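You operate a simulated robot arm through the tools that you are given. There is no shell and no other tool. Be economical: measure what you need, move in short steps, check, and stop when the job is done.

You run a simulated robot arm. Do the job below in one go: nothing can be reset, and whatever is moved stays where it is left.

JOB
Shut the printer drawer. Press the grey key on the front keyboard two times. Fetch the teal pin from the programmer end of the front desk and stand it on the top of the long bench. Take the capacitor and leave it on the tape roll on the back desk top. Pull the white drawer open. The order is free. Set down upright: teal pin.
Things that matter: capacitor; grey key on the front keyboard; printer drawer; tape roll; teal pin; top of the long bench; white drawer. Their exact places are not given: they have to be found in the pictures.

The check looks at the end state, three seconds after you hand in, the way a careful person would. Anything else that was tipped, shoved, dropped, spilled or broken makes it a failure.

ROBOT AND FRAMES
A 7-joint arm with a two-finger gripper on a trunk, on a base that drives. Base frame: it is fixed to the floor where the robot stands at the start and does not move with it; the origin is under the middle of the robot, x ahead of it, y to its left, z up. Lengths are in mm, angles in rad, forces in N, time in s.
With the tool pointing down near the work surface it reaches from about 320 to 760 mm from the robot's upright axis, wherever it stands. Its first joint turns from -2.897 to 2.897 rad. Places, roughly: capacitor (2x2x3 cm) [-8000, 6300, 800]; grey key on the front keyboard [-7400, 3600, 800]; printer drawer [900, 100, 800]; tape roll (7x7x3 cm) [-8000, 6200, 800]; teal pin (4x4x8 cm) [-8400, 3300, 800]; top of the long bench [-7700, 0, 900]; white drawer [-2900, -1300, 600]. Payload 1.71 kg.
The TCP is the grasp point between the finger pads, 20 mm short of the fingertips. In the tool frame z runs along the fingers and y along their closing line. The gripper opens to 96 mm. The gripper's body begins 113 mm behind the TCP.
Orientation is told as [roll, pitch, yaw] about the base's x, y, z axes, in that order, counted from this pose: with the fingers straight down and closing along the base's y, the tool's x points along the base's -x, its y along +y and its z along -z.

CONTROLS
- The arm moves only by the tool move_arm. Its argument "moves" is a list of rows, each an object (a shift or turn left out is 0, a gripper value left out holds the last) with "xyz": the shift along the tool's x, y, z in units of 20 mm (1.0 is 20 mm), a list of three; "dr": the turn, a rotation vector about the tool's x, y, z in units of 6 degrees (1.0 is 6 degrees), a list of three; "hand": the opening, from 0 (shut) to 1 (fully open). In form: [{"xyz": [dx, dy, dz], "dr": [wx, wy, wz], "hand": hand}, ...]. A call has 1 to 12 rows; each row shifts and turns the commanded pose from where the row before left it, along the tool's axes as they then stand. A call with a number of a shift or a turn outside -1 to 1 is refused whole. Each row takes 0.2 s and may step no farther than 50 mm and 0.15 rad from the row before; otherwise, or with a gripper value out of range, the whole call is refused. Where a pose cannot be reached the arm comes as near as it can. A force on the tool above 40 N (or 10 N above the force at the start of the call, whichever is more), or a blocked arm, ends the call early, and 0.2 s more pass. Each finger travels about 153 mm/s and halts on what it meets, pressing with about 33 N; the grip force reading is that of the motor and also rises with nothing between the fingers. The clock runs only during rows and for 0.2 s after the last one: add rows that do not move to give the fingers time. It gives the time, the measured TCP pose, the force on the tool (base axes), the opening and the grip force at its end, in the units of the frame above (readings bear some noise), with the torque about the TCP (base axes, N m) and any sound that the robot's microphone picked up.
- Cameras (640 x 400 px; columns grow to the right, rows downward): "scene" is now at [44.9, 155.1, 1577.1]; the picture's right is [-0.03, -1.00, 0.00], its down [-0.78, 0.02, -0.63] and it looks along [0.63, -0.02, -0.78] (base axes); focal length 289 px, centre (320, 200). "wrist" rides on the gripper at [66, 14, -145] in the tool frame; the picture's right is [-0.21, 0.98, 0.00], its down [-0.88, -0.18, -0.45] and it looks along [-0.44, -0.09, 0.90] (tool axes); focal length 275 px, centre (320, 200).
- get_image(camera): a new picture of that camera. The clock stands still meanwhile.
- move_column(by): slides the trunk up (or, below 0, down) by that many mm; the arm and the scene camera ride with it, the base frame stays. It gives what a move gives, with no picture.
- base_move(legs): drives the robot by 1 to 6 legs, each [ahead, turn to the left] in mm and rad, along the robot's own axes; the way and the turn of a leg run together, so that a leg with both is an arc; at most 1500 mm and 3.142 rad a leg. The arm and the cameras ride along, it lands a little off, and it stops where it bumps. It gives what a move gives.
- pan_tilt(pan, tilt): turns the head with the scene camera to pan (to the left, within 2.705 rad either way) and tilt (down, from -0.506 to 1.204), counted from straight ahead of the robot. It gives what a move gives.
- pixel_to_xyz(camera, pixels): for up to 12 pixels [column, row] of the newest picture of that camera ("zoom" is the newest enlarged one), the place [x, y, z] in the base frame of the surface seen there, good to about 2 mm, but the place of the scene camera against the robot may be out by one fixed shift of up to 12 mm in any direction. The clock stands still meanwhile.
- close_up(camera, box): a new picture of the part [left, top, right, bottom] of that camera's present view, enlarged. The clock stands still meanwhile.
- close_job(): hands the job in; it is judged then, once.

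Keep the steps short. Do not move on a guess: measure, check each grasp and each placing, and mend mistakes. In all there are 110 turns and 82 pictures (those below and enlarged ones count). Leave the gripper open and the arm clear of the work at the hand-in unless told otherwise, and finish with a single line.

The tools are called after ">>>" as a command line: name --argument value ..., lists and objects as JSON in quotes. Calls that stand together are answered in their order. move_arm: Moves the arm, as the interface text tells. Its arguments: {"type":"object","properties":{"moves":{"type":"array"}},"required":["moves"]} The other tools are called the same way: move_column (by) slides the trunk up or down; base_move (legs) drives the base; pan_tilt (pan, tilt) turns the head that bears the scene camera; get_image (camera) takes a picture; pixel_to_xyz (camera, pixels) gives the place of the surface under pixels of a picture; close_up (camera, box) takes an enlarged picture of a part of a camera's view; close_job () hands the job in.

At the start:

```text
clock: 0.0
tcp_pos: [516.0, -66.2, 1007.6]
tcp_rot: [0.0, 0.002, -0.001]
ft_force: [-0.4, 0.6, 0.0]
wrist_torque: [0.0, 0.03, 0.01]
width: 96.1
grip_force: 0.1
trunk travel left (down, up): [-175.0, 211.0]
robot x, y, heading: [0.0, -1.3, -0.002]
head pan, tilt: [-0.031, 0.873]
```

scene: 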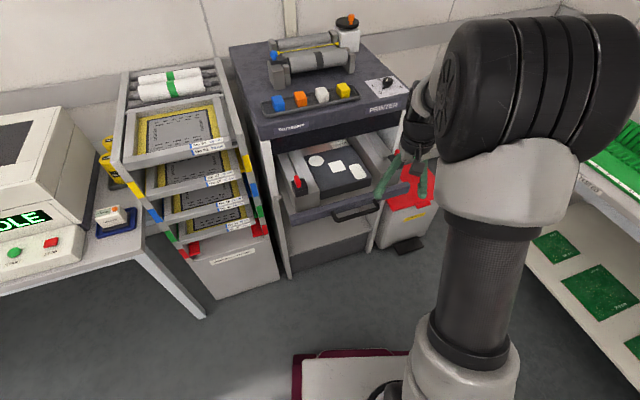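
wrist: 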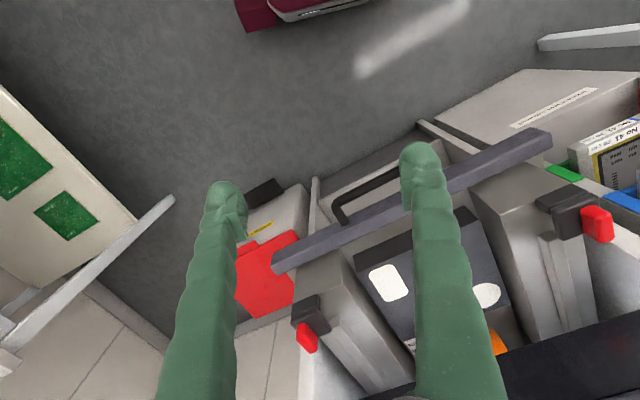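

I see the printer with its drawer pulled out and a black handle near scene pixel (355,210). I'll measure the handle, the drawer front and the printer face.

>>> pixel_to_xyz --camera "scene" --pixels '[[355, 211], [335, 215], [378, 206], [290, 219], [330, 208], [400, 190], [300, 130], [390, 120], [340, 170], [298, 184], [320, 250], [405, 215]]'

>>> close_up --camera "scene" --box '[230, 90, 450, 270]'

>>> pixel_to_xyz --camera "wrist" --pixels '[[350, 195], [300, 255], [500, 160], [390, 230], [280, 265], [545, 140], [340, 220], [395, 175]]'

```text
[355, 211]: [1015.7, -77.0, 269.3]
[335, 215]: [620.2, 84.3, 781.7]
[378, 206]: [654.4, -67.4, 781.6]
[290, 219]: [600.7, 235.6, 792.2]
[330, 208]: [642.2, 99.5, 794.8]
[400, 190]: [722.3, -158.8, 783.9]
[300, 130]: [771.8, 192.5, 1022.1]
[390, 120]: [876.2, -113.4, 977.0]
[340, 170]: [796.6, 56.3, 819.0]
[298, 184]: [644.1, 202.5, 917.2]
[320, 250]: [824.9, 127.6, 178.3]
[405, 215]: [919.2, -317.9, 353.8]
```

```text
2.22 times, centred on (340, 180) of scene
```

zoom: 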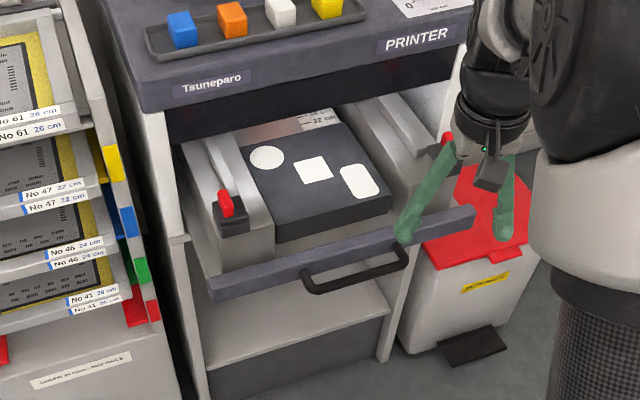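

```text
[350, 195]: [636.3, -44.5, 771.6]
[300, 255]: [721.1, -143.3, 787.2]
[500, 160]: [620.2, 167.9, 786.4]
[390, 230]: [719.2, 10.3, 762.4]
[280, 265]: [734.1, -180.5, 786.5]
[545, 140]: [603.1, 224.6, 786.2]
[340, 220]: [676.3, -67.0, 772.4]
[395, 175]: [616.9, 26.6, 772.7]
```

The drawer front runs from about (601,235) to (730,-180), so the push direction is about (0.954,0.30). It stands roughly 150 mm proud of the printer face. I'll shut the fingers, yaw to match, tilt them slightly forward and start going down in front of the handle.

>>> move_arm --moves '[{"dr": [0, 0, -0.97], "hand": 0}, {"dr": [0, 0, -0.97]}, {"dr": [0, 0, -0.97]}, {"dr": [0, -1, 0]}, {"dr": [0, -1, 0]}, {"dr": [0, -1, 0]}, {"dr": [0, -1, 0]}, {"xyz": [0.1, 0.17, 0.98]}, {"xyz": [0.1, 0.17, 0.98]}, {"xyz": [0.1, 0.17, 0.98]}, {"xyz": [0.1, 0.17, 0.98]}, {"xyz": [0.1, 0.17, 0.98]}]'

```text
clock: 2.6
tcp_pos: [527.8, -41.0, 923.4]
tcp_rot: [-0.006, -0.431, 0.31]
ft_force: [0.4, 0.0, -0.5]
wrist_torque: [-0.03, 0.01, -0.03]
width: 0.0
grip_force: 30.0
trunk travel left (down, up): [-175.0, 211.0]
robot x, y, heading: [0.9, -1.0, -0.003]
head pan, tilt: [-0.031, 0.873]
```

The pose is as wanted. I'll go down the rest of the way, staying in front of the handle.

>>> move_arm --moves '[{"xyz": [0.1, 0.17, 0.98]}, {"xyz": [0.1, 0.17, 0.98]}, {"xyz": [0.1, 0.17, 0.98]}, {"xyz": [0.1, 0.17, 0.98]}, {"xyz": [0.1, 0.17, 0.98]}, {"xyz": [0.1, 0.17, 0.98]}, {"xyz": [0.1, 0.17, 0.98]}, {"xyz": [0.1, 0.17, 0.98]}, {}]'

>>> get_image --camera "wrist"

```text
clock: 4.6
tcp_pos: [564.8, 1.0, 773.5]
tcp_rot: [-0.005, -0.434, 0.306]
ft_force: [0.7, -0.1, 0.2]
wrist_torque: [0.01, -0.01, 0.01]
width: 0.1
grip_force: 29.5
trunk travel left (down, up): [-175.0, 211.0]
robot x, y, heading: [-1.7, 1.7, -0.002]
head pan, tilt: [-0.031, 0.873]
```

```text
78 pictures are left
```

wrist: 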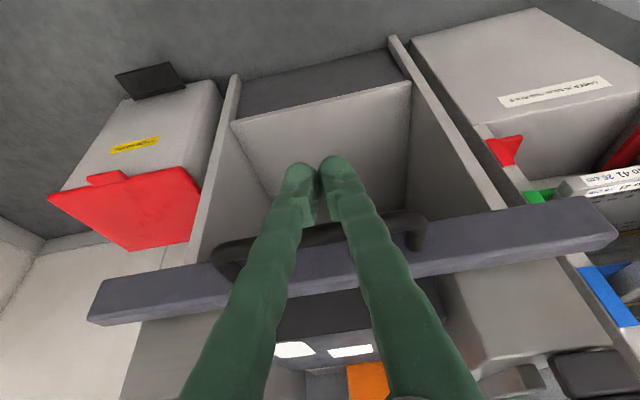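

The fingertips are in front of the handle, centred on it. I'll lower 8 mm and push along the drawer's way, watching the force.

>>> move_arm --moves '[{"xyz": [0.17, 0, 0.36]}, {"xyz": [-0.9, 0, 0.42]}, {"xyz": [-0.9, 0, 0.42]}, {"xyz": [-0.9, 0, 0.42]}, {"xyz": [-0.9, 0, 0.42]}, {"xyz": [-0.9, 0, 0.42]}, {"xyz": [-0.9, 0, 0.42]}]'

```text
clock: 6.2
tcp_pos: [682.5, 33.2, 763.4]
tcp_rot: [-0.007, -0.434, 0.308]
ft_force: [0.9, 0.2, 0.0]
wrist_torque: [0.0, 0.03, 0.02]
width: 0.0
grip_force: 29.3
trunk travel left (down, up): [-175.0, 211.0]
robot x, y, heading: [-0.8, 2.7, -0.002]
head pan, tilt: [-0.031, 0.873]
```

There is almost no force, so I'll check whether the drawer is really moving.

>>> get_image --camera "scene"

>>> get_image --camera "wrist"

```text
77 pictures are left
```

scene: 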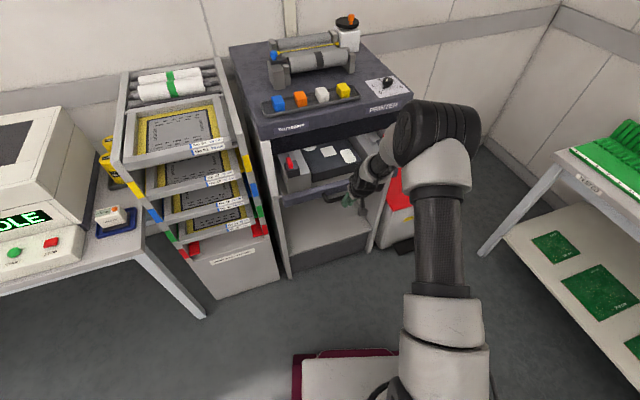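

```text
76 pictures are left
```

wrist: 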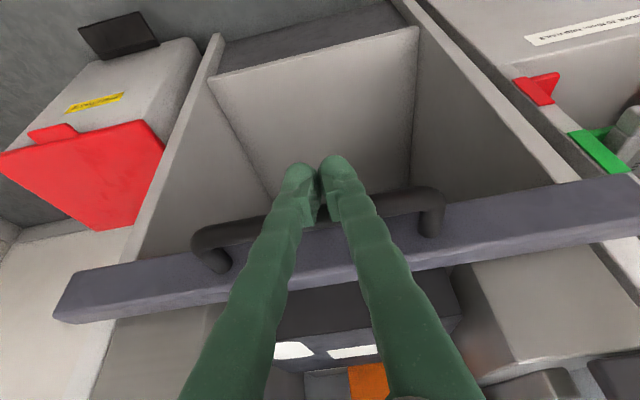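

The drawer is sliding in. I'll keep pushing.

>>> move_arm --moves '[{"xyz": [-0.9, 0, 0.42]}, {"xyz": [-0.9, 0, 0.42]}, {"xyz": [-0.9, 0, 0.42]}, {"xyz": [-0.45, 0, 0.21]}, {"xyz": [-0.45, 0, 0.21]}, {"xyz": [-0.45, 0, 0.21]}]'

>>> close_up --camera "scene" --box '[230, 90, 450, 270]'

```text
clock: 7.5
tcp_pos: [738.6, 55.4, 773.3]
tcp_rot: [-0.009, -0.431, 0.307]
ft_force: [-1.4, -0.9, 0.0]
wrist_torque: [-0.01, -0.08, 0.0]
width: 0.0
grip_force: 29.2
trunk travel left (down, up): [-175.0, 211.0]
robot x, y, heading: [0.3, -0.5, -0.002]
head pan, tilt: [-0.031, 0.873]
stopped in row 6: the force on the tool passed its limit at 46 N (the readings are from after the stop); the commanded pose is now the measured one
```

```text
2.22 times, centred on (340, 180) of scene
```

zoom: 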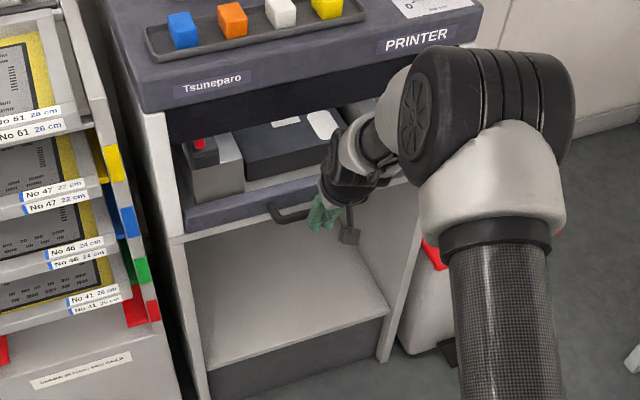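

It stopped at 46 N. I'll back off and check that the drawer is flush.

>>> move_arm --moves '[{"xyz": [0.9, 0, -0.42]}, {"xyz": [0.9, 0, -0.42]}, {"xyz": [0.9, 0, -0.42]}, {"xyz": [0.9, 0, -0.42]}, {"xyz": [0.9, 0, -0.42]}, {"xyz": [0.9, 0, -0.42]}, {"xyz": [0.9, 0, -0.42]}, {"xyz": [0.9, 0, -0.42]}, {"xyz": [0.9, 0, -0.42]}]'

>>> close_up --camera "scene" --box '[230, 90, 450, 270]'

>>> pixel_to_xyz --camera "zoom" --pixels '[[200, 221], [330, 195], [180, 240], [290, 214], [160, 190], [400, 280], [200, 215], [240, 205]]'

```text
clock: 9.4
tcp_pos: [566.9, 3.4, 770.3]
tcp_rot: [-0.006, -0.427, 0.306]
ft_force: [0.5, 0.1, -0.4]
wrist_torque: [0.0, -0.03, -0.03]
width: 0.1
grip_force: 29.5
trunk travel left (down, up): [-175.0, 211.0]
robot x, y, heading: [-1.4, 1.7, -0.002]
head pan, tilt: [-0.031, 0.873]
```

```text
2.22 times, centred on (340, 180) of scene
```

zoom: 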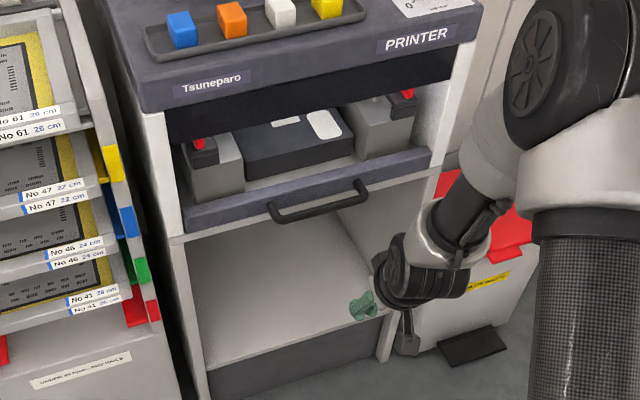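

```text
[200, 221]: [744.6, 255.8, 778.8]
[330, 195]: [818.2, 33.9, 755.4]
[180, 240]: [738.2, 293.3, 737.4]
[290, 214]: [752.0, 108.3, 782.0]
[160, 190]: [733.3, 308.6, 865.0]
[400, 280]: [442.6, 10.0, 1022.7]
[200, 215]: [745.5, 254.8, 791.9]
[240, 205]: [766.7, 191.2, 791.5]
```

The drawer front is now level with the printer posts (about 787 against 792 along the push direction), so it is shut. I'll raise the arm and bring the tool upright again before driving.

>>> move_arm --moves '[{"xyz": [-0.42, 0, -0.9]}, {"xyz": [-0.42, 0, -0.9]}, {"xyz": [-0.42, 0, -0.9]}, {"xyz": [-0.42, 0, -0.9]}, {"xyz": [-0.42, 0, -0.9]}, {"xyz": [-0.42, 0, -0.9]}, {"xyz": [-0.42, 0, -0.9]}, {"xyz": [-0.42, 0, -0.9]}, {"dr": [0, 1, 0]}, {"dr": [0, 1, 0]}, {"dr": [0, 1, 0]}, {"dr": [0, 1, 0]}]'

>>> move_arm --moves '[{"dr": [0, 0, 0.97], "xyz": [1, 0, -1]}, {"dr": [0, 0, 0.97], "xyz": [1, 0, -1]}, {"dr": [0, 0, 0.97], "xyz": [1, 0, -1]}, {"xyz": [1, 0, -0.5]}, {"xyz": [1, 0, 0]}, {"xyz": [1, 0, 0]}, {"xyz": [1, 0, 0]}]'

>>> pan_tilt --pan 2.6 --tilt 0.35

>>> get_image --camera "scene"

>>> pan_tilt --pan -2.6 --tilt 0.35

>>> get_image --camera "scene"

```text
clock: 12.1
tcp_pos: [568.3, 4.1, 930.7]
tcp_rot: [-0.006, -0.005, 0.305]
ft_force: [-0.2, 0.2, -0.7]
wrist_torque: [-0.03, 0.01, 0.0]
width: 0.0
grip_force: 29.6
trunk travel left (down, up): [-175.0, 211.0]
robot x, y, heading: [-0.5, -0.5, -0.001]
head pan, tilt: [-0.031, 0.873]
```

```text
clock: 13.7
tcp_pos: [429.5, -7.3, 999.8]
tcp_rot: [-0.003, -0.009, 0.0]
ft_force: [0.1, 0.5, -0.3]
wrist_torque: [-0.01, -0.02, 0.02]
width: 0.2
grip_force: 29.7
trunk travel left (down, up): [-175.0, 211.0]
robot x, y, heading: [0.1, -2.7, -0.001]
head pan, tilt: [-0.031, 0.873]
```

```text
clock: 16.0
tcp_pos: [431.5, -7.8, 1000.0]
tcp_rot: [-0.004, -0.008, 0.0]
ft_force: [-0.4, -0.1, 0.4]
wrist_torque: [0.01, 0.01, 0.0]
width: 0.1
grip_force: 29.1
trunk travel left (down, up): [-175.0, 211.0]
robot x, y, heading: [-1.4, -4.9, -0.004]
head pan, tilt: [2.601, 0.351]
```

```text
73 pictures are left
```

scene: 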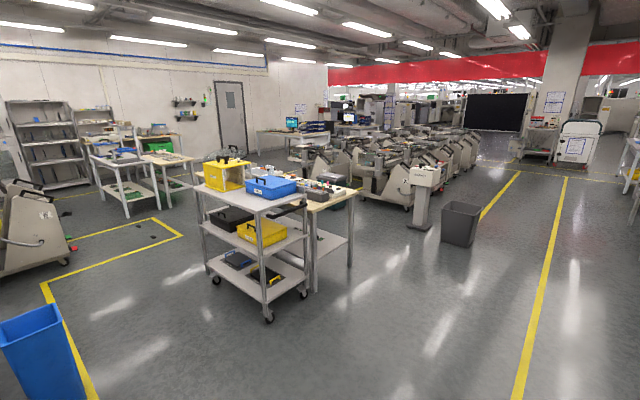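

```text
clock: 20.1
tcp_pos: [430.7, -6.9, 999.9]
tcp_rot: [-0.003, -0.009, 0.001]
ft_force: [-0.2, -0.2, 0.0]
wrist_torque: [0.0, 0.0, -0.02]
width: 0.0
grip_force: 29.6
trunk travel left (down, up): [-175.0, 211.0]
robot x, y, heading: [2.1, -2.8, -0.001]
head pan, tilt: [-2.601, 0.351]
```

```text
72 pictures are left
```

scene: 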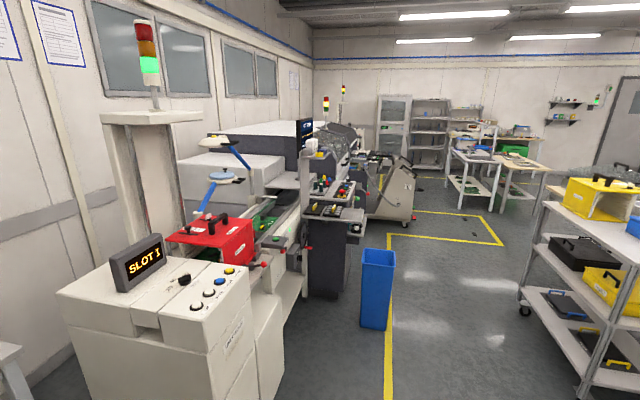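

The hall is large. The white drawer should be near (344,183) in this view. I'll zoom in there and measure along the aisle floor and the obstacles.

>>> close_up --camera "scene" --box '[260, 100, 440, 260]'

>>> pixel_to_xyz --camera "scene" --pixels '[[377, 325], [377, 255], [525, 310], [600, 185], [338, 230], [410, 222], [352, 225], [245, 330], [502, 243], [462, 207], [385, 165], [510, 215]]'

```text
2.50 times, centred on (350, 180) of scene
```

zoom: 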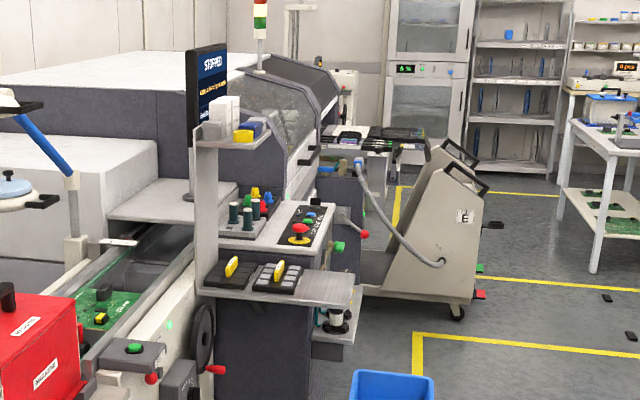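

```text
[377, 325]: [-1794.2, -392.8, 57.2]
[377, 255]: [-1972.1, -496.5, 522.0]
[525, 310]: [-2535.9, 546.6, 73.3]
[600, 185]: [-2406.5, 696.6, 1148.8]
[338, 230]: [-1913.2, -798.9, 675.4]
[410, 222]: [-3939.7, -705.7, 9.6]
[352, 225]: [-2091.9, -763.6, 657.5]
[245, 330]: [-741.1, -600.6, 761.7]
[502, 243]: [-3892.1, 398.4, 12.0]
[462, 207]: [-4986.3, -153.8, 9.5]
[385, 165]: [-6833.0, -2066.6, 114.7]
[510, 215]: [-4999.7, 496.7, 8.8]
```

I'll turn the robot round to face down the aisle and look ahead.

>>> base_move --legs '[[0, 3.14]]'

>>> pan_tilt --pan 0 --tilt 0.5

>>> get_image --camera "scene"

```text
clock: 29.2
tcp_pos: [-433.6, 26.8, 998.7]
tcp_rot: [-0.004, -0.007, 3.093]
ft_force: [-0.3, 0.5, 0.3]
wrist_torque: [-0.02, -0.01, -0.01]
width: 0.0
grip_force: 28.9
trunk travel left (down, up): [-175.0, 211.0]
robot x, y, heading: [-2.9, 10.0, 3.097]
head pan, tilt: [-2.601, 0.351]
```

```text
clock: 31.5
tcp_pos: [-418.5, 27.2, 1005.9]
tcp_rot: [-0.005, -0.026, 3.095]
ft_force: [0.2, -0.2, 0.2]
wrist_torque: [-0.02, 0.01, 0.0]
width: 0.0
grip_force: 29.7
trunk travel left (down, up): [-175.0, 211.0]
robot x, y, heading: [1.1, 11.9, 3.093]
head pan, tilt: [0.0, 0.499]
```

```text
70 pictures are left
```

scene: 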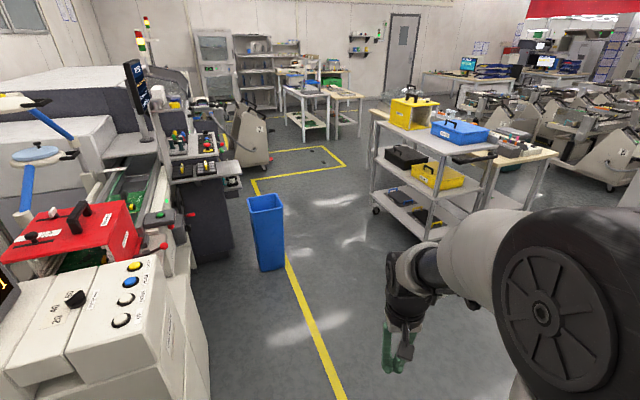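

Now I'll measure the bin, the cart and the floor beyond them.

>>> pixel_to_xyz --camera "scene" --pixels '[[283, 203], [281, 266], [376, 209], [437, 236], [372, 112], [270, 162], [240, 180], [225, 187], [205, 168], [320, 165], [300, 140], [485, 232]]'

>>> close_up --camera "scene" --box '[120, 60, 300, 200]'

```text
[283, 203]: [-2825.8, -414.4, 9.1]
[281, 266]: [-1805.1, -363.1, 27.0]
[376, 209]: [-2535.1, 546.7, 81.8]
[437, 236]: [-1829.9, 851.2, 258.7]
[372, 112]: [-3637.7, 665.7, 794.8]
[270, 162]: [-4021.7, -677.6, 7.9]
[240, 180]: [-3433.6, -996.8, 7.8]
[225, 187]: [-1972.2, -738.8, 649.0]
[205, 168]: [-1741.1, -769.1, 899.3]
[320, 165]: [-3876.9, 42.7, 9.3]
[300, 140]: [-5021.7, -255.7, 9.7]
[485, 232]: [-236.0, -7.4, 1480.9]
```

```text
2.86 times, centred on (210, 130) of scene
```

zoom: 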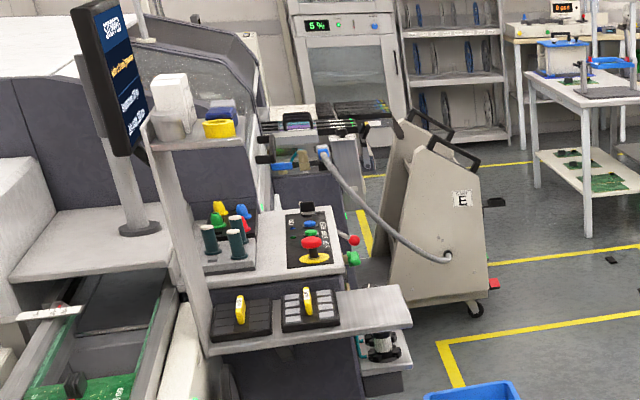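

The gap between the bin (y≈-363) and the cart (y≈547) is about 900 mm. My present heading keeps near its middle, so I'll drive 2700 mm and look left.

>>> base_move --legs '[[1400, 0], [1300, 0]]'

>>> pan_tilt --pan 1.5 --tilt 0.5

>>> get_image --camera "scene"

```text
clock: 45.7
tcp_pos: [-3147.2, 153.1, 1004.9]
tcp_rot: [-0.004, -0.025, 3.1]
ft_force: [0.0, -0.1, -0.6]
wrist_torque: [0.01, -0.03, 0.02]
width: 0.1
grip_force: 28.9
trunk travel left (down, up): [-175.0, 211.0]
robot x, y, heading: [-2731.9, 138.5, 3.097]
head pan, tilt: [0.0, 0.499]
```

```text
clock: 47.3
tcp_pos: [-3131.8, 152.4, 1011.1]
tcp_rot: [-0.005, -0.04, 3.098]
ft_force: [0.3, -0.1, 0.1]
wrist_torque: [-0.01, -0.04, 0.02]
width: 0.0
grip_force: 30.0
trunk travel left (down, up): [-175.0, 211.0]
robot x, y, heading: [-2727.3, 139.9, 3.107]
head pan, tilt: [1.499, 0.499]
```

```text
68 pictures are left
```

scene: 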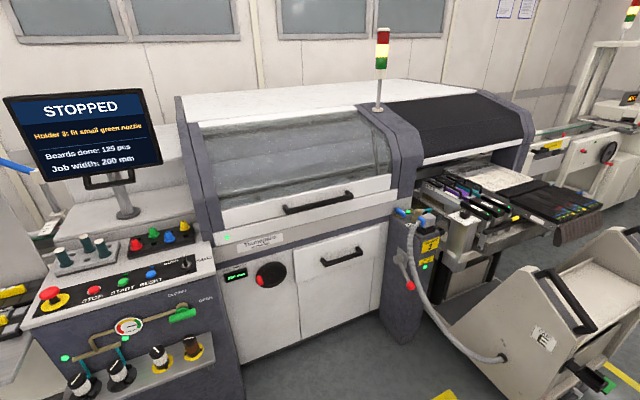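

The white drawer is the front with the handle at (342,257). I'll measure it.

>>> close_up --camera "scene" --box '[220, 180, 440, 340]'

>>> pixel_to_xyz --camera "scene" --pixels '[[300, 245], [383, 226], [375, 300], [296, 285], [324, 263], [342, 257], [358, 250], [285, 350], [420, 335], [320, 200], [238, 330], [420, 250]]'

```text
2.50 times, centred on (330, 260) of scene
```

zoom: 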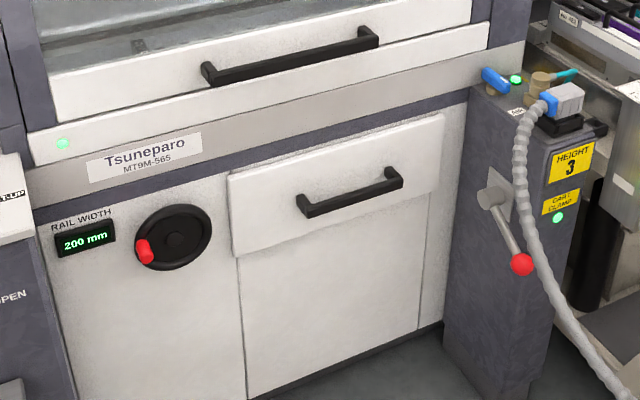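

```text
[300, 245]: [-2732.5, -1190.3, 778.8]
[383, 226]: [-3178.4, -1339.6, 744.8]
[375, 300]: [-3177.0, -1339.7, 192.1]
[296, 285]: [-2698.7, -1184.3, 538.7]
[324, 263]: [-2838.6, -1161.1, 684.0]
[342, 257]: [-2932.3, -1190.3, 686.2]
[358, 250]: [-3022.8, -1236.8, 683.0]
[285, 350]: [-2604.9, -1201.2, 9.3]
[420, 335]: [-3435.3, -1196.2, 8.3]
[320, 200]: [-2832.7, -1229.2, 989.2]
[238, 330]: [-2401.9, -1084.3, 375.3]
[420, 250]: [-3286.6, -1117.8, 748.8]
```

The drawer's outward normal is about (-0.30,0.954), with the handle near (-2932,-1190,685). Before I choose where to stand I need to know how close the trolley and console are.

>>> pixel_to_xyz --camera "scene" --pixels '[[440, 300], [500, 358], [470, 290], [560, 372], [610, 380], [560, 310], [605, 260], [190, 360], [215, 330], [405, 285], [275, 243], [350, 205]]'

>>> pan_tilt --pan 1.2 --tilt 0.85

>>> get_image --camera "scene"

```text
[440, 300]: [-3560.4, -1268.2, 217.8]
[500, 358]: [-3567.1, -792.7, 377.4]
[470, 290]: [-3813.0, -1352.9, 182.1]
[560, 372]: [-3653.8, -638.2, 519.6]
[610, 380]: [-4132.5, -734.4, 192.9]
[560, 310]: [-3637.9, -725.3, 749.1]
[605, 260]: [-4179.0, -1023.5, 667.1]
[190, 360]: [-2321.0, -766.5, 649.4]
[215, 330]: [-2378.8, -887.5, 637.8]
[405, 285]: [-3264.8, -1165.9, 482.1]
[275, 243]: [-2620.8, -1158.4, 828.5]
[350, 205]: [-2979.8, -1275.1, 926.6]
```

```text
clock: 48.1
tcp_pos: [-3131.1, 151.5, 1012.7]
tcp_rot: [-0.004, -0.04, 3.099]
ft_force: [0.1, 0.5, -0.4]
wrist_torque: [0.0, -0.02, -0.02]
width: 0.0
grip_force: 29.9
trunk travel left (down, up): [-175.0, 211.0]
robot x, y, heading: [-2729.6, 139.6, 3.097]
head pan, tilt: [1.201, 0.85]
```

```text
66 pictures are left
```

scene: 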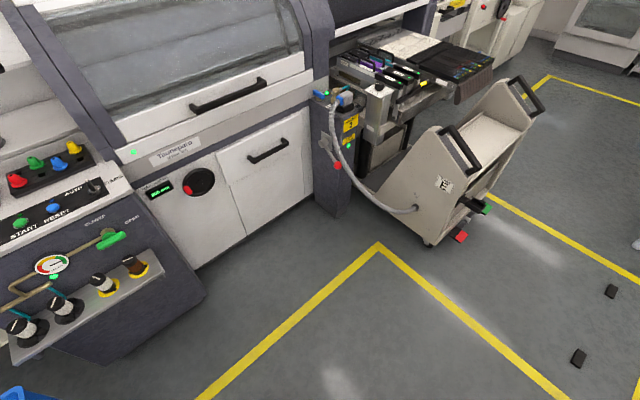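

The gap between the console (shelf corner at (-2321,-766)) and the trolley (edge at x≈-3567) is wide enough. I'll stand at about (-3054,-489), facing the drawer.

>>> base_move --legs '[[0, 1.14], [707, 0], [0, 0.78]]'

>>> pan_tilt --pan 0.2 --tilt 0.85

>>> get_image --camera "scene"

>>> get_image --camera "wrist"

```text
clock: 50.4
tcp_pos: [-3050.7, -33.0, 1006.7]
tcp_rot: [-0.002, -0.027, -2.668]
ft_force: [0.0, 0.7, -0.2]
wrist_torque: [-0.06, 0.01, -0.01]
width: 0.1
grip_force: 30.0
trunk travel left (down, up): [-175.0, 211.0]
robot x, y, heading: [-2675.2, 145.2, -2.877]
head pan, tilt: [1.201, 0.85]
stopped in leg 1: the robot was blocked; the commanded pose is now the measured one
```

```text
clock: 51.6
tcp_pos: [-3045.0, -30.3, 1009.3]
tcp_rot: [-0.003, -0.032, -2.668]
ft_force: [0.7, -0.2, 0.1]
wrist_torque: [0.02, 0.0, 0.03]
width: 0.0
grip_force: 29.7
trunk travel left (down, up): [-175.0, 211.0]
robot x, y, heading: [-2677.5, 141.4, -2.88]
head pan, tilt: [0.201, 0.85]
```

```text
65 pictures are left
```

scene: 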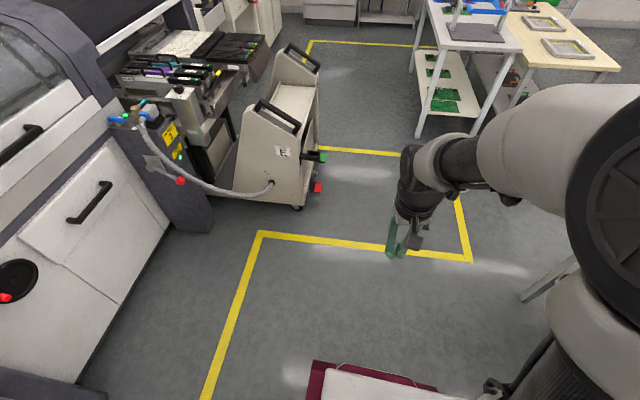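

```text
64 pictures are left
```

wrist: 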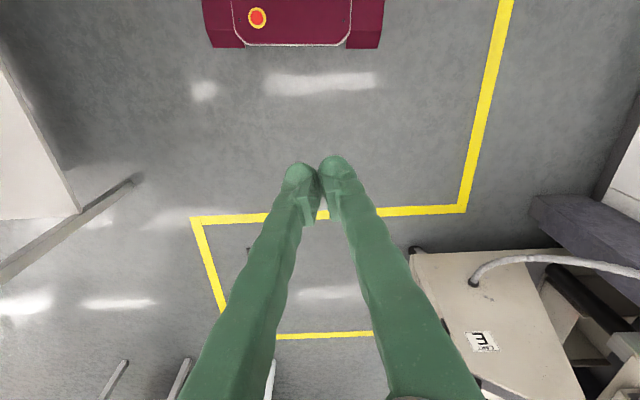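

Something blocked the turn. I'll look back to the right towards the cart.

>>> pan_tilt --pan -2.3 --tilt 0.9

>>> get_image --camera "scene"

```text
clock: 53.9
tcp_pos: [-3044.0, -29.5, 1009.0]
tcp_rot: [-0.002, -0.033, -2.671]
ft_force: [0.7, 0.4, -1.2]
wrist_torque: [-0.04, 0.0, -0.01]
width: 0.0
grip_force: 29.3
trunk travel left (down, up): [-175.0, 211.0]
robot x, y, heading: [-2676.2, 147.0, -2.879]
head pan, tilt: [-2.3, 0.901]
```

```text
63 pictures are left
```

scene: 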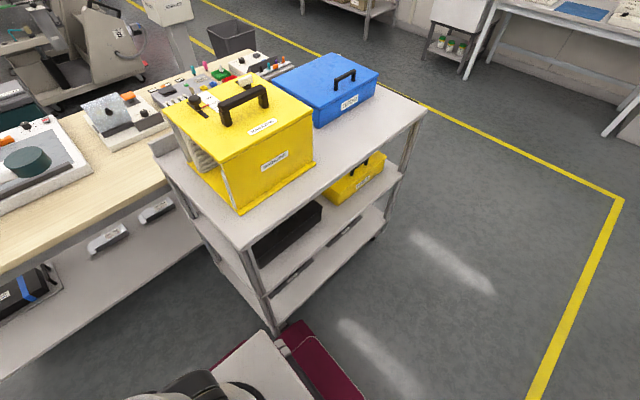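

The base's rear corner touches the cart's leg at (275,325). I'll check whether the cart moved.

>>> pixel_to_xyz --camera "scene" --pixels '[[272, 322], [243, 247], [378, 236], [422, 115], [162, 165], [302, 345], [350, 390], [270, 345]]'

```text
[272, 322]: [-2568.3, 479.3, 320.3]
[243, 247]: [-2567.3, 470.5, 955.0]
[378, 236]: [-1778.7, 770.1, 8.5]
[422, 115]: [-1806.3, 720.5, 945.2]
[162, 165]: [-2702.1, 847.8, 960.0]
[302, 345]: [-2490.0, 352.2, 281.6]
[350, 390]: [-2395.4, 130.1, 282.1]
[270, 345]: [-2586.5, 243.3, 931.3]
```

The base corner is just touching the leg. I'll drive ahead away from it, then turn and go to the drawer.

>>> base_move --legs '[[210, 0], [0, 1.0], [612, 0], [0, 0.61]]'

>>> pan_tilt --pan 0.2 --tilt 0.85

>>> get_image --camera "scene"

```text
clock: 63.8
tcp_pos: [-2883.8, -856.9, 1009.5]
tcp_rot: [-0.003, -0.032, -1.075]
ft_force: [-0.7, -0.1, -0.3]
wrist_torque: [0.03, -0.03, 0.04]
width: 0.1
grip_force: 29.7
trunk travel left (down, up): [-175.0, 211.0]
robot x, y, heading: [-3063.7, -491.4, -1.284]
head pan, tilt: [-2.3, 0.901]
```

```text
clock: 66.1
tcp_pos: [-2889.4, -842.1, 1015.7]
tcp_rot: [-0.003, -0.049, -1.075]
ft_force: [-1.0, -0.2, -0.4]
wrist_torque: [0.01, -0.02, 0.02]
width: 0.3
grip_force: 29.1
trunk travel left (down, up): [-175.0, 211.0]
robot x, y, heading: [-3069.6, -491.2, -1.284]
head pan, tilt: [0.201, 0.85]
```

```text
62 pictures are left
```

scene: 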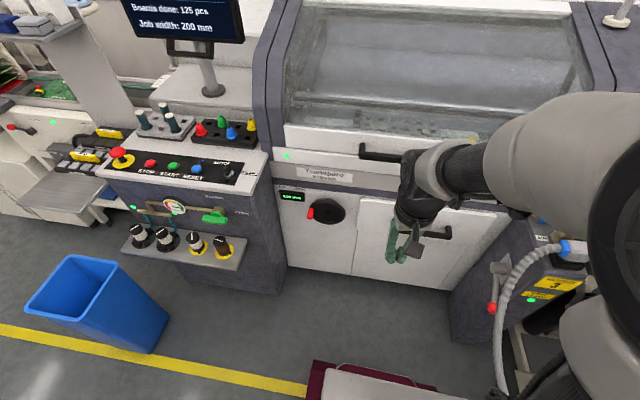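

I'm in place. I'll measure the handle with the wrist camera, and the parts above it with the scene camera.

>>> get_image --camera "wrist"

>>> pixel_to_xyz --camera "scene" --pixels '[[440, 236], [448, 231], [359, 215], [470, 240], [372, 157], [420, 285], [320, 177], [300, 140]]'

```text
61 pictures are left
```

wrist: 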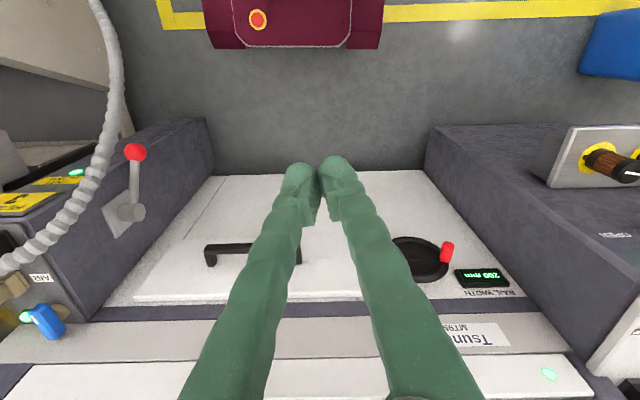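

```text
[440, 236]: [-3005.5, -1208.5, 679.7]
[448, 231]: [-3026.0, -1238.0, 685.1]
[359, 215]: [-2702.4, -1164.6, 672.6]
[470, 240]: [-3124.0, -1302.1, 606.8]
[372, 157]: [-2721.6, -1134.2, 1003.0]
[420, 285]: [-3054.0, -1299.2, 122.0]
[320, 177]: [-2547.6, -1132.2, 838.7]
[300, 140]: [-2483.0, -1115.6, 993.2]
```

>>> pixel_to_xyz --camera "wrist" --pixels '[[212, 247], [235, 247], [252, 247], [298, 255], [210, 262], [160, 270], [220, 292], [200, 310], [200, 335], [200, 365], [320, 292], [220, 200]]'

>>> close_up --camera "wrist" --box '[120, 200, 360, 350]'

```text
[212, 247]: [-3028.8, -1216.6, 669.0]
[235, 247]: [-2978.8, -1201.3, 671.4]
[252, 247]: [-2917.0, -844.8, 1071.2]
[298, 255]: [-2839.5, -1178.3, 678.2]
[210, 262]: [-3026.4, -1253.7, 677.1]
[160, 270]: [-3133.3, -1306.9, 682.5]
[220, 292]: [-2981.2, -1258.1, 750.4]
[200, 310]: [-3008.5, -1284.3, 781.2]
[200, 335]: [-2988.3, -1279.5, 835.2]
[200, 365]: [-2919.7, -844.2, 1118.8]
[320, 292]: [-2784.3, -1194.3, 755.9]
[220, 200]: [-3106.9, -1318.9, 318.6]
```

```text
2.67 times, centred on (240, 275) of wrist
```

zoom: 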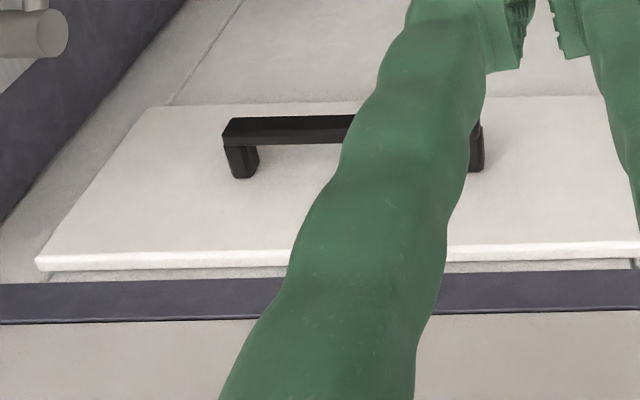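

The handle bar's front runs along (-3029,-1217) to (-2979,-1201), z≈671, about 53 mm proud of the drawer front. I'll turn the tool so the fingers close across the bar, part-open them to about 36 mm, and tilt by 36° to stay clear of the cover handle above.

>>> move_arm --moves '[{"dr": [0, 0, -1], "hand": 0.38}, {"dr": [0, 0, -1]}, {"dr": [0, 0, -1]}, {"dr": [0, 0, -1]}, {"dr": [0, 0, -1]}, {"dr": [0, 0, -1]}, {"dr": [0, 0, -1]}, {"dr": [0, 0, -1]}, {"dr": [0, 0, -1]}, {"dr": [0, 0, -1]}, {"dr": [0, 0, -1]}, {"dr": [0, 0, -1]}]'

>>> move_arm --moves '[{"dr": [0, 0, -1]}, {"dr": [1, 0, 0]}, {"dr": [1, 0, 0]}, {"dr": [1, 0, 0]}, {"dr": [1, 0, 0]}, {"dr": [1, 0, 0]}, {"dr": [1, 0, 0]}, {}]'

```text
clock: 68.7
tcp_pos: [-2890.6, -841.0, 1015.7]
tcp_rot: [-0.049, -0.009, 0.184]
ft_force: [0.3, -0.4, 0.3]
wrist_torque: [-0.02, 0.0, 0.01]
width: 36.4
grip_force: 0.0
trunk travel left (down, up): [-175.0, 211.0]
robot x, y, heading: [-3067.3, -492.5, -1.287]
head pan, tilt: [0.201, 0.85]
```

```text
clock: 70.5
tcp_pos: [-2875.0, -868.1, 1031.8]
tcp_rot: [-0.63, 0.005, 0.279]
ft_force: [-0.3, -0.7, -0.3]
wrist_torque: [0.02, 0.0, 0.0]
width: 36.5
grip_force: 0.1
out of reach, approached as far as the arm can: row 6, 7
trunk travel left (down, up): [-175.0, 211.0]
robot x, y, heading: [-3068.0, -490.1, -1.281]
head pan, tilt: [0.201, 0.85]
```

The tilt is good. I'll go down towards the pre-grasp place in two stages.

>>> move_arm --moves '[{"xyz": [0.4, -0.07, 0.98]}, {"xyz": [0.4, -0.07, 0.98]}, {"xyz": [0.4, -0.07, 0.98]}, {"xyz": [0.4, -0.07, 0.98]}, {"xyz": [0.4, -0.07, 0.98]}, {"xyz": [0.4, -0.07, 0.98]}, {"xyz": [0.4, -0.07, 0.98]}, {"xyz": [0.4, -0.07, 0.98]}, {"xyz": [0.4, -0.07, 0.98]}, {"xyz": [0.4, -0.07, 0.98]}, {}]'

```text
clock: 72.9
tcp_pos: [-2906.9, -1025.6, 893.6]
tcp_rot: [-0.678, -0.004, 0.285]
ft_force: [-0.2, 0.2, 0.3]
wrist_torque: [0.01, 0.01, -0.01]
width: 36.5
grip_force: 0.1
out of reach, approached as far as the arm can: row 1
trunk travel left (down, up): [-175.0, 211.0]
robot x, y, heading: [-3067.5, -492.6, -1.286]
head pan, tilt: [0.201, 0.85]
```

I'll carry on to about 70 mm short of the bar.

>>> move_arm --moves '[{"xyz": [0.375, 0.095, 0.995]}, {"xyz": [0.375, 0.095, 0.995]}, {"xyz": [0.375, 0.095, 0.995]}, {"xyz": [0.375, 0.095, 0.995]}, {"xyz": [0.375, 0.095, 0.995]}, {"xyz": [0.375, 0.095, 0.995]}, {"xyz": [0.375, 0.095, 0.995]}, {"xyz": [0.375, 0.095, 0.995]}, {"xyz": [0.375, 0.095, 0.995]}, {"xyz": [0.375, 0.095, 0.995]}, {}]'

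>>> get_image --camera "wrist"

```text
clock: 75.3
tcp_pos: [-2947.5, -1152.1, 724.0]
tcp_rot: [-0.68, -0.006, 0.288]
ft_force: [0.2, 0.2, 0.8]
wrist_torque: [-0.03, 0.0, 0.0]
width: 36.7
grip_force: 0.1
trunk travel left (down, up): [-175.0, 211.0]
robot x, y, heading: [-3069.7, -492.7, -1.288]
head pan, tilt: [0.201, 0.85]
```

```text
59 pictures are left
```

wrist: 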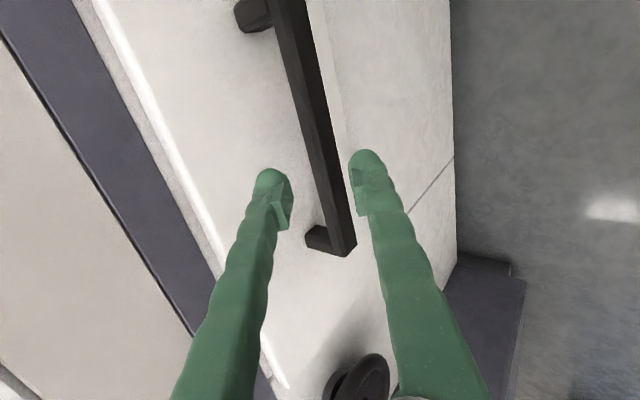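

The bar lies between the fingertips. I'll measure it exactly from here.

>>> pixel_to_xyz --camera "wrist" --pixels '[[292, 60], [308, 60], [312, 160], [326, 150], [342, 240], [350, 215], [300, 130], [345, 180]]'

>>> close_up --camera "wrist" --box '[220, 80, 420, 280]'

```text
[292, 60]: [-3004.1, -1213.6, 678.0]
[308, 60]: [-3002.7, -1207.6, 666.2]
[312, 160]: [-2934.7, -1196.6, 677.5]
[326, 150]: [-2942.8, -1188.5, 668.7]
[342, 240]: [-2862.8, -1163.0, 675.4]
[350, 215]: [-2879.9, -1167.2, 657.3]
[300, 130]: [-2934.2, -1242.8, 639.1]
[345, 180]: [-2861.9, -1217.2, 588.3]
```

```text
2.00 times, centred on (320, 180) of wrist
```

zoom: 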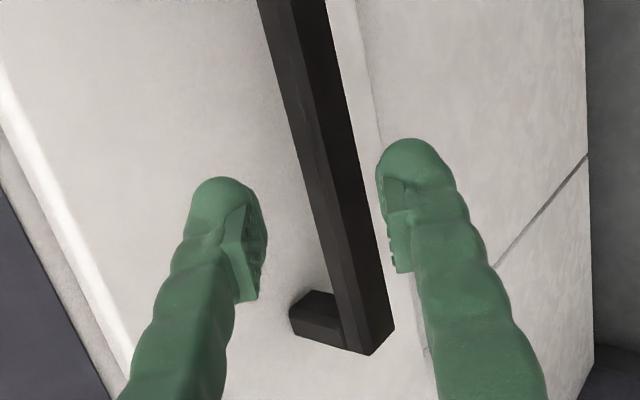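

The bar centre is near n=-276, z=667, almost exactly on the tool axis and 72 mm ahead. I'll advance 66 mm and close.

>>> move_arm --moves '[{"xyz": [0, 0, 0.8]}, {"xyz": [0, 0.05, 0.8]}, {"xyz": [0, 0, 0.8]}, {"xyz": [0, 0, 0.8]}, {"xyz": [0, 0, 0.1]}, {"hand": 0}, {}, {}]'

>>> get_image --camera "wrist"

```text
clock: 77.1
tcp_pos: [-2935.4, -1190.0, 670.0]
tcp_rot: [-0.674, -0.007, 0.288]
ft_force: [-4.4, 18.6, -10.3]
wrist_torque: [0.49, 0.44, 0.4]
width: 26.5
grip_force: 34.4
trunk travel left (down, up): [-175.0, 211.0]
robot x, y, heading: [-3068.2, -492.1, -1.288]
head pan, tilt: [0.201, 0.85]
```

```text
57 pictures are left
```

wrist: 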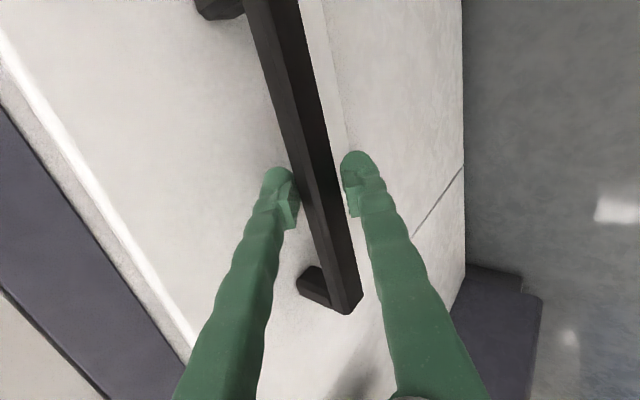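

The bar is gripped (26.5 mm across its corners). I'll pull straight out along the drawer's normal.

>>> move_arm --moves '[{"xyz": [0, 0.39, -0.31]}, {"xyz": [0, 0.39, -0.31]}, {"xyz": [0, 0.6, -0.48]}, {"xyz": [0, 0.78, -0.62]}, {"xyz": [0, 0.78, -0.62]}, {"xyz": [0, 0.78, -0.62]}, {"xyz": [0, 0.78, -0.62]}, {}]'

>>> get_image --camera "wrist"

```text
clock: 78.9
tcp_pos: [-2971.1, -1080.3, 675.9]
tcp_rot: [-0.686, -0.003, 0.284]
ft_force: [-11.0, -5.6, 36.7]
wrist_torque: [0.36, 0.3, 0.37]
width: 23.9
grip_force: 34.9
trunk travel left (down, up): [-175.0, 211.0]
robot x, y, heading: [-3069.6, -488.8, -1.288]
head pan, tilt: [0.201, 0.85]
```

```text
56 pictures are left
```

wrist: 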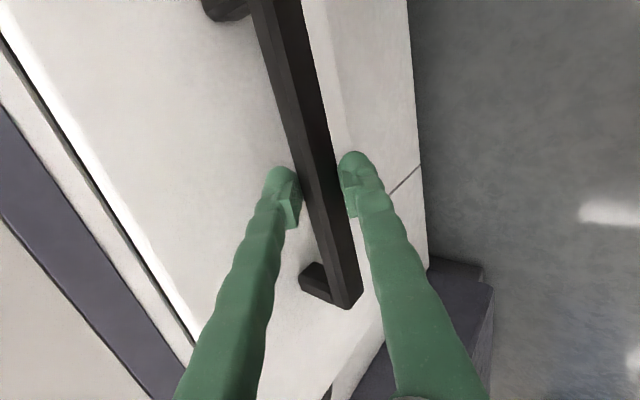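

The drawer has come out about 115 mm. A vertical force has built up because I rose 6 mm, so I'll lower by that much and re-check.

>>> move_arm --moves '[{"xyz": [0, 0.19, 0.23]}, {}]'

```text
clock: 79.2
tcp_pos: [-2973.2, -1073.2, 687.3]
tcp_rot: [-0.712, -0.001, 0.286]
ft_force: [-4.3, 6.8, 33.0]
wrist_torque: [0.15, 0.05, 0.24]
width: 9.1
grip_force: 33.9
trunk travel left (down, up): [-175.0, 211.0]
robot x, y, heading: [-3067.5, -495.1, -1.285]
head pan, tilt: [0.201, 0.85]
stopped in row 1: the force on the tool passed its limit at 53 N (the readings are from after the stop); the commanded pose is now the measured one
```

The opening fell to 9 mm, so the fingers have slipped. I'll look.

>>> get_image --camera "wrist"

>>> get_image --camera "scene"

```text
55 pictures are left
```

wrist: 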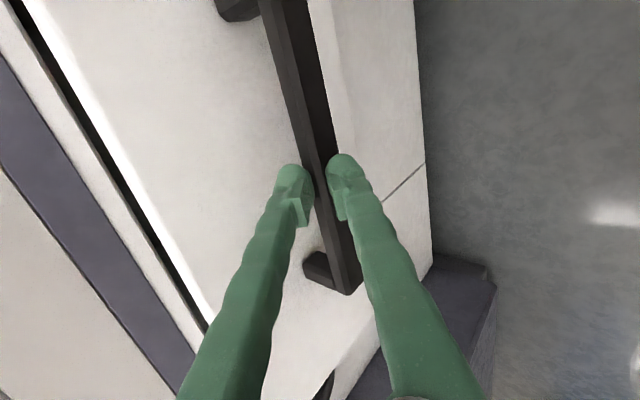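

```text
54 pictures are left
```

scene: 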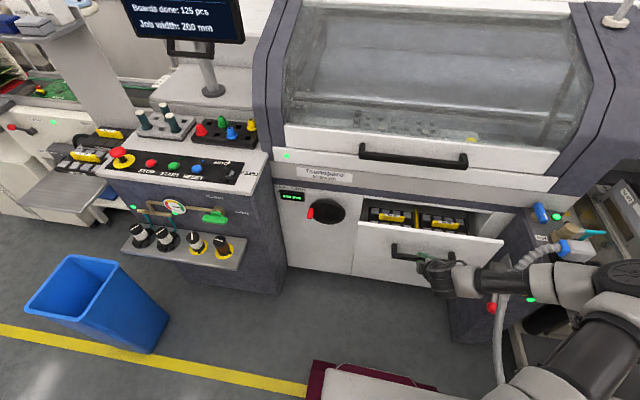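

The drawer is open by over 100 mm and shows its contents. The fingers are slipping off the bar's corner, so I'll release and measure again.

>>> move_arm --moves '[{"hand": 0.42}, {}, {}]'

>>> get_image --camera "wrist"

>>> pixel_to_xyz --camera "wrist" --pixels '[[290, 60], [305, 60], [310, 150], [325, 145], [345, 250], [340, 220], [180, 260], [200, 300]]'

```text
clock: 80.0
tcp_pos: [-2973.1, -1072.7, 682.8]
tcp_rot: [-0.704, -0.003, 0.284]
ft_force: [-0.9, -0.2, 0.5]
wrist_torque: [0.0, -0.01, 0.02]
width: 40.2
grip_force: 0.1
trunk travel left (down, up): [-175.0, 211.0]
robot x, y, heading: [-3070.3, -491.5, -1.285]
head pan, tilt: [0.201, 0.85]
```

```text
53 pictures are left
```

wrist: 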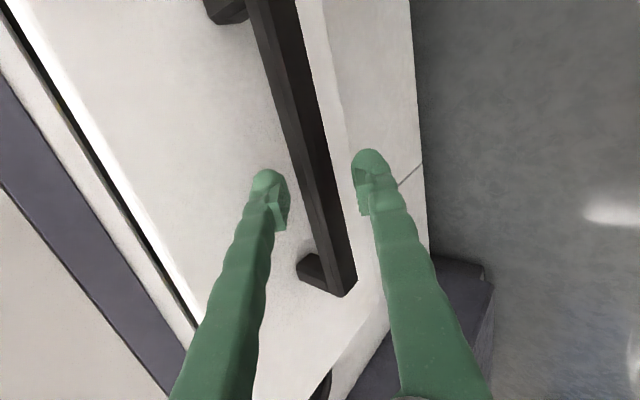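

```text
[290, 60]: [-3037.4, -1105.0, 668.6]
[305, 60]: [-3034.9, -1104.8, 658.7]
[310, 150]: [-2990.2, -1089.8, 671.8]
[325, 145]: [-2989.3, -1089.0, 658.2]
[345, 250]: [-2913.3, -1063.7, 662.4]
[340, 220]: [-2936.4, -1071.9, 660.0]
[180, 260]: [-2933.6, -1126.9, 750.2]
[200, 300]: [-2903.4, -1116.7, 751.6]
```

The bar's front is now at n≈-159, so the drawer is out about 110 mm. I'll take a deeper grip and try pulling further, to find whether that is its end stop.

>>> move_arm --moves '[{"xyz": [0, -0.05, 0.75]}, {"xyz": [0, -0.05, 0.75]}, {"hand": 0}, {}, {}, {"xyz": [0, 0.39, -0.3]}, {"xyz": [0, 0.39, -0.3]}, {}]'

```text
clock: 81.8
tcp_pos: [-2973.9, -1074.8, 663.3]
tcp_rot: [-0.704, -0.002, 0.286]
ft_force: [-4.3, -1.3, 13.0]
wrist_torque: [0.29, 0.47, 0.59]
width: 25.9
grip_force: 35.1
trunk travel left (down, up): [-175.0, 211.0]
robot x, y, heading: [-3068.9, -489.1, -1.282]
head pan, tilt: [0.201, 0.85]
```

It still moves. I'll pull on.

>>> move_arm --moves '[{"xyz": [0, 0.76, -0.65]}, {"xyz": [0, 0.76, -0.65]}, {"xyz": [0, 0.76, -0.65]}, {"xyz": [0, 0.76, -0.65]}, {}]'

```text
clock: 82.8
tcp_pos: [-3000.5, -990.6, 666.0]
tcp_rot: [-0.71, -0.002, 0.277]
ft_force: [-3.5, -0.1, -14.5]
wrist_torque: [0.1, 1.24, 0.09]
width: 25.6
grip_force: 35.0
trunk travel left (down, up): [-175.0, 211.0]
robot x, y, heading: [-3071.3, -491.8, -1.287]
head pan, tilt: [0.201, 0.85]
stopped in row 5: the force on the tool passed its limit at 42 N (the readings are from after the stop); the commanded pose is now the measured one
```

It now stops at about 200 mm out with 42 N, which looks like the end stop. I'll release, withdraw and look.

>>> move_arm --moves '[{"hand": 0.45}, {}, {"xyz": [0, 0, -0.8]}, {"xyz": [0, 0, -0.8]}, {"xyz": [0, 0, -0.8]}, {"xyz": [0, 0, -0.8]}, {"xyz": [0, -0.6, -0.8]}, {"xyz": [0, -0.6, -0.8]}, {"xyz": [0, -0.6, -0.8]}, {"xyz": [0, -0.6, -0.8]}, {"xyz": [0, -0.6, -0.8]}, {"xyz": [0, -0.6, -0.8]}]'

>>> get_image --camera "scene"

>>> get_image --camera "wrist"

```text
clock: 85.5
tcp_pos: [-3015.7, -962.8, 831.7]
tcp_rot: [-0.724, 0.0, 0.279]
ft_force: [-0.5, 0.3, -0.1]
wrist_torque: [0.01, -0.04, -0.04]
width: 43.3
grip_force: 0.0
out of reach, approached as far as the arm can: row 11, 12
trunk travel left (down, up): [-175.0, 211.0]
robot x, y, heading: [-3070.3, -493.3, -1.288]
head pan, tilt: [0.201, 0.85]
```

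```text
52 pictures are left
```

scene: 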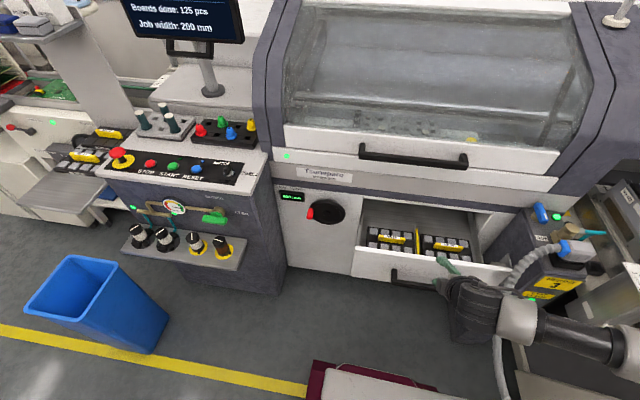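

```text
51 pictures are left
```

wrist: 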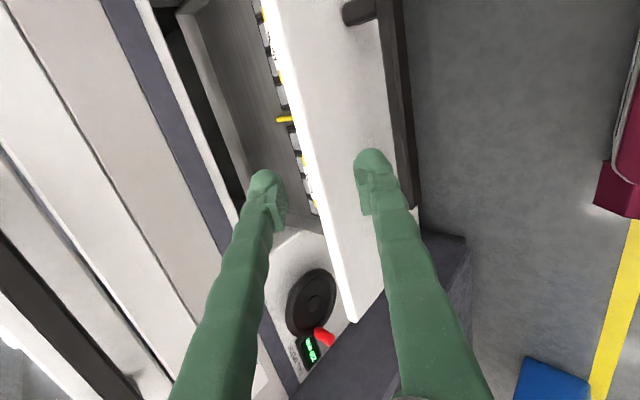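

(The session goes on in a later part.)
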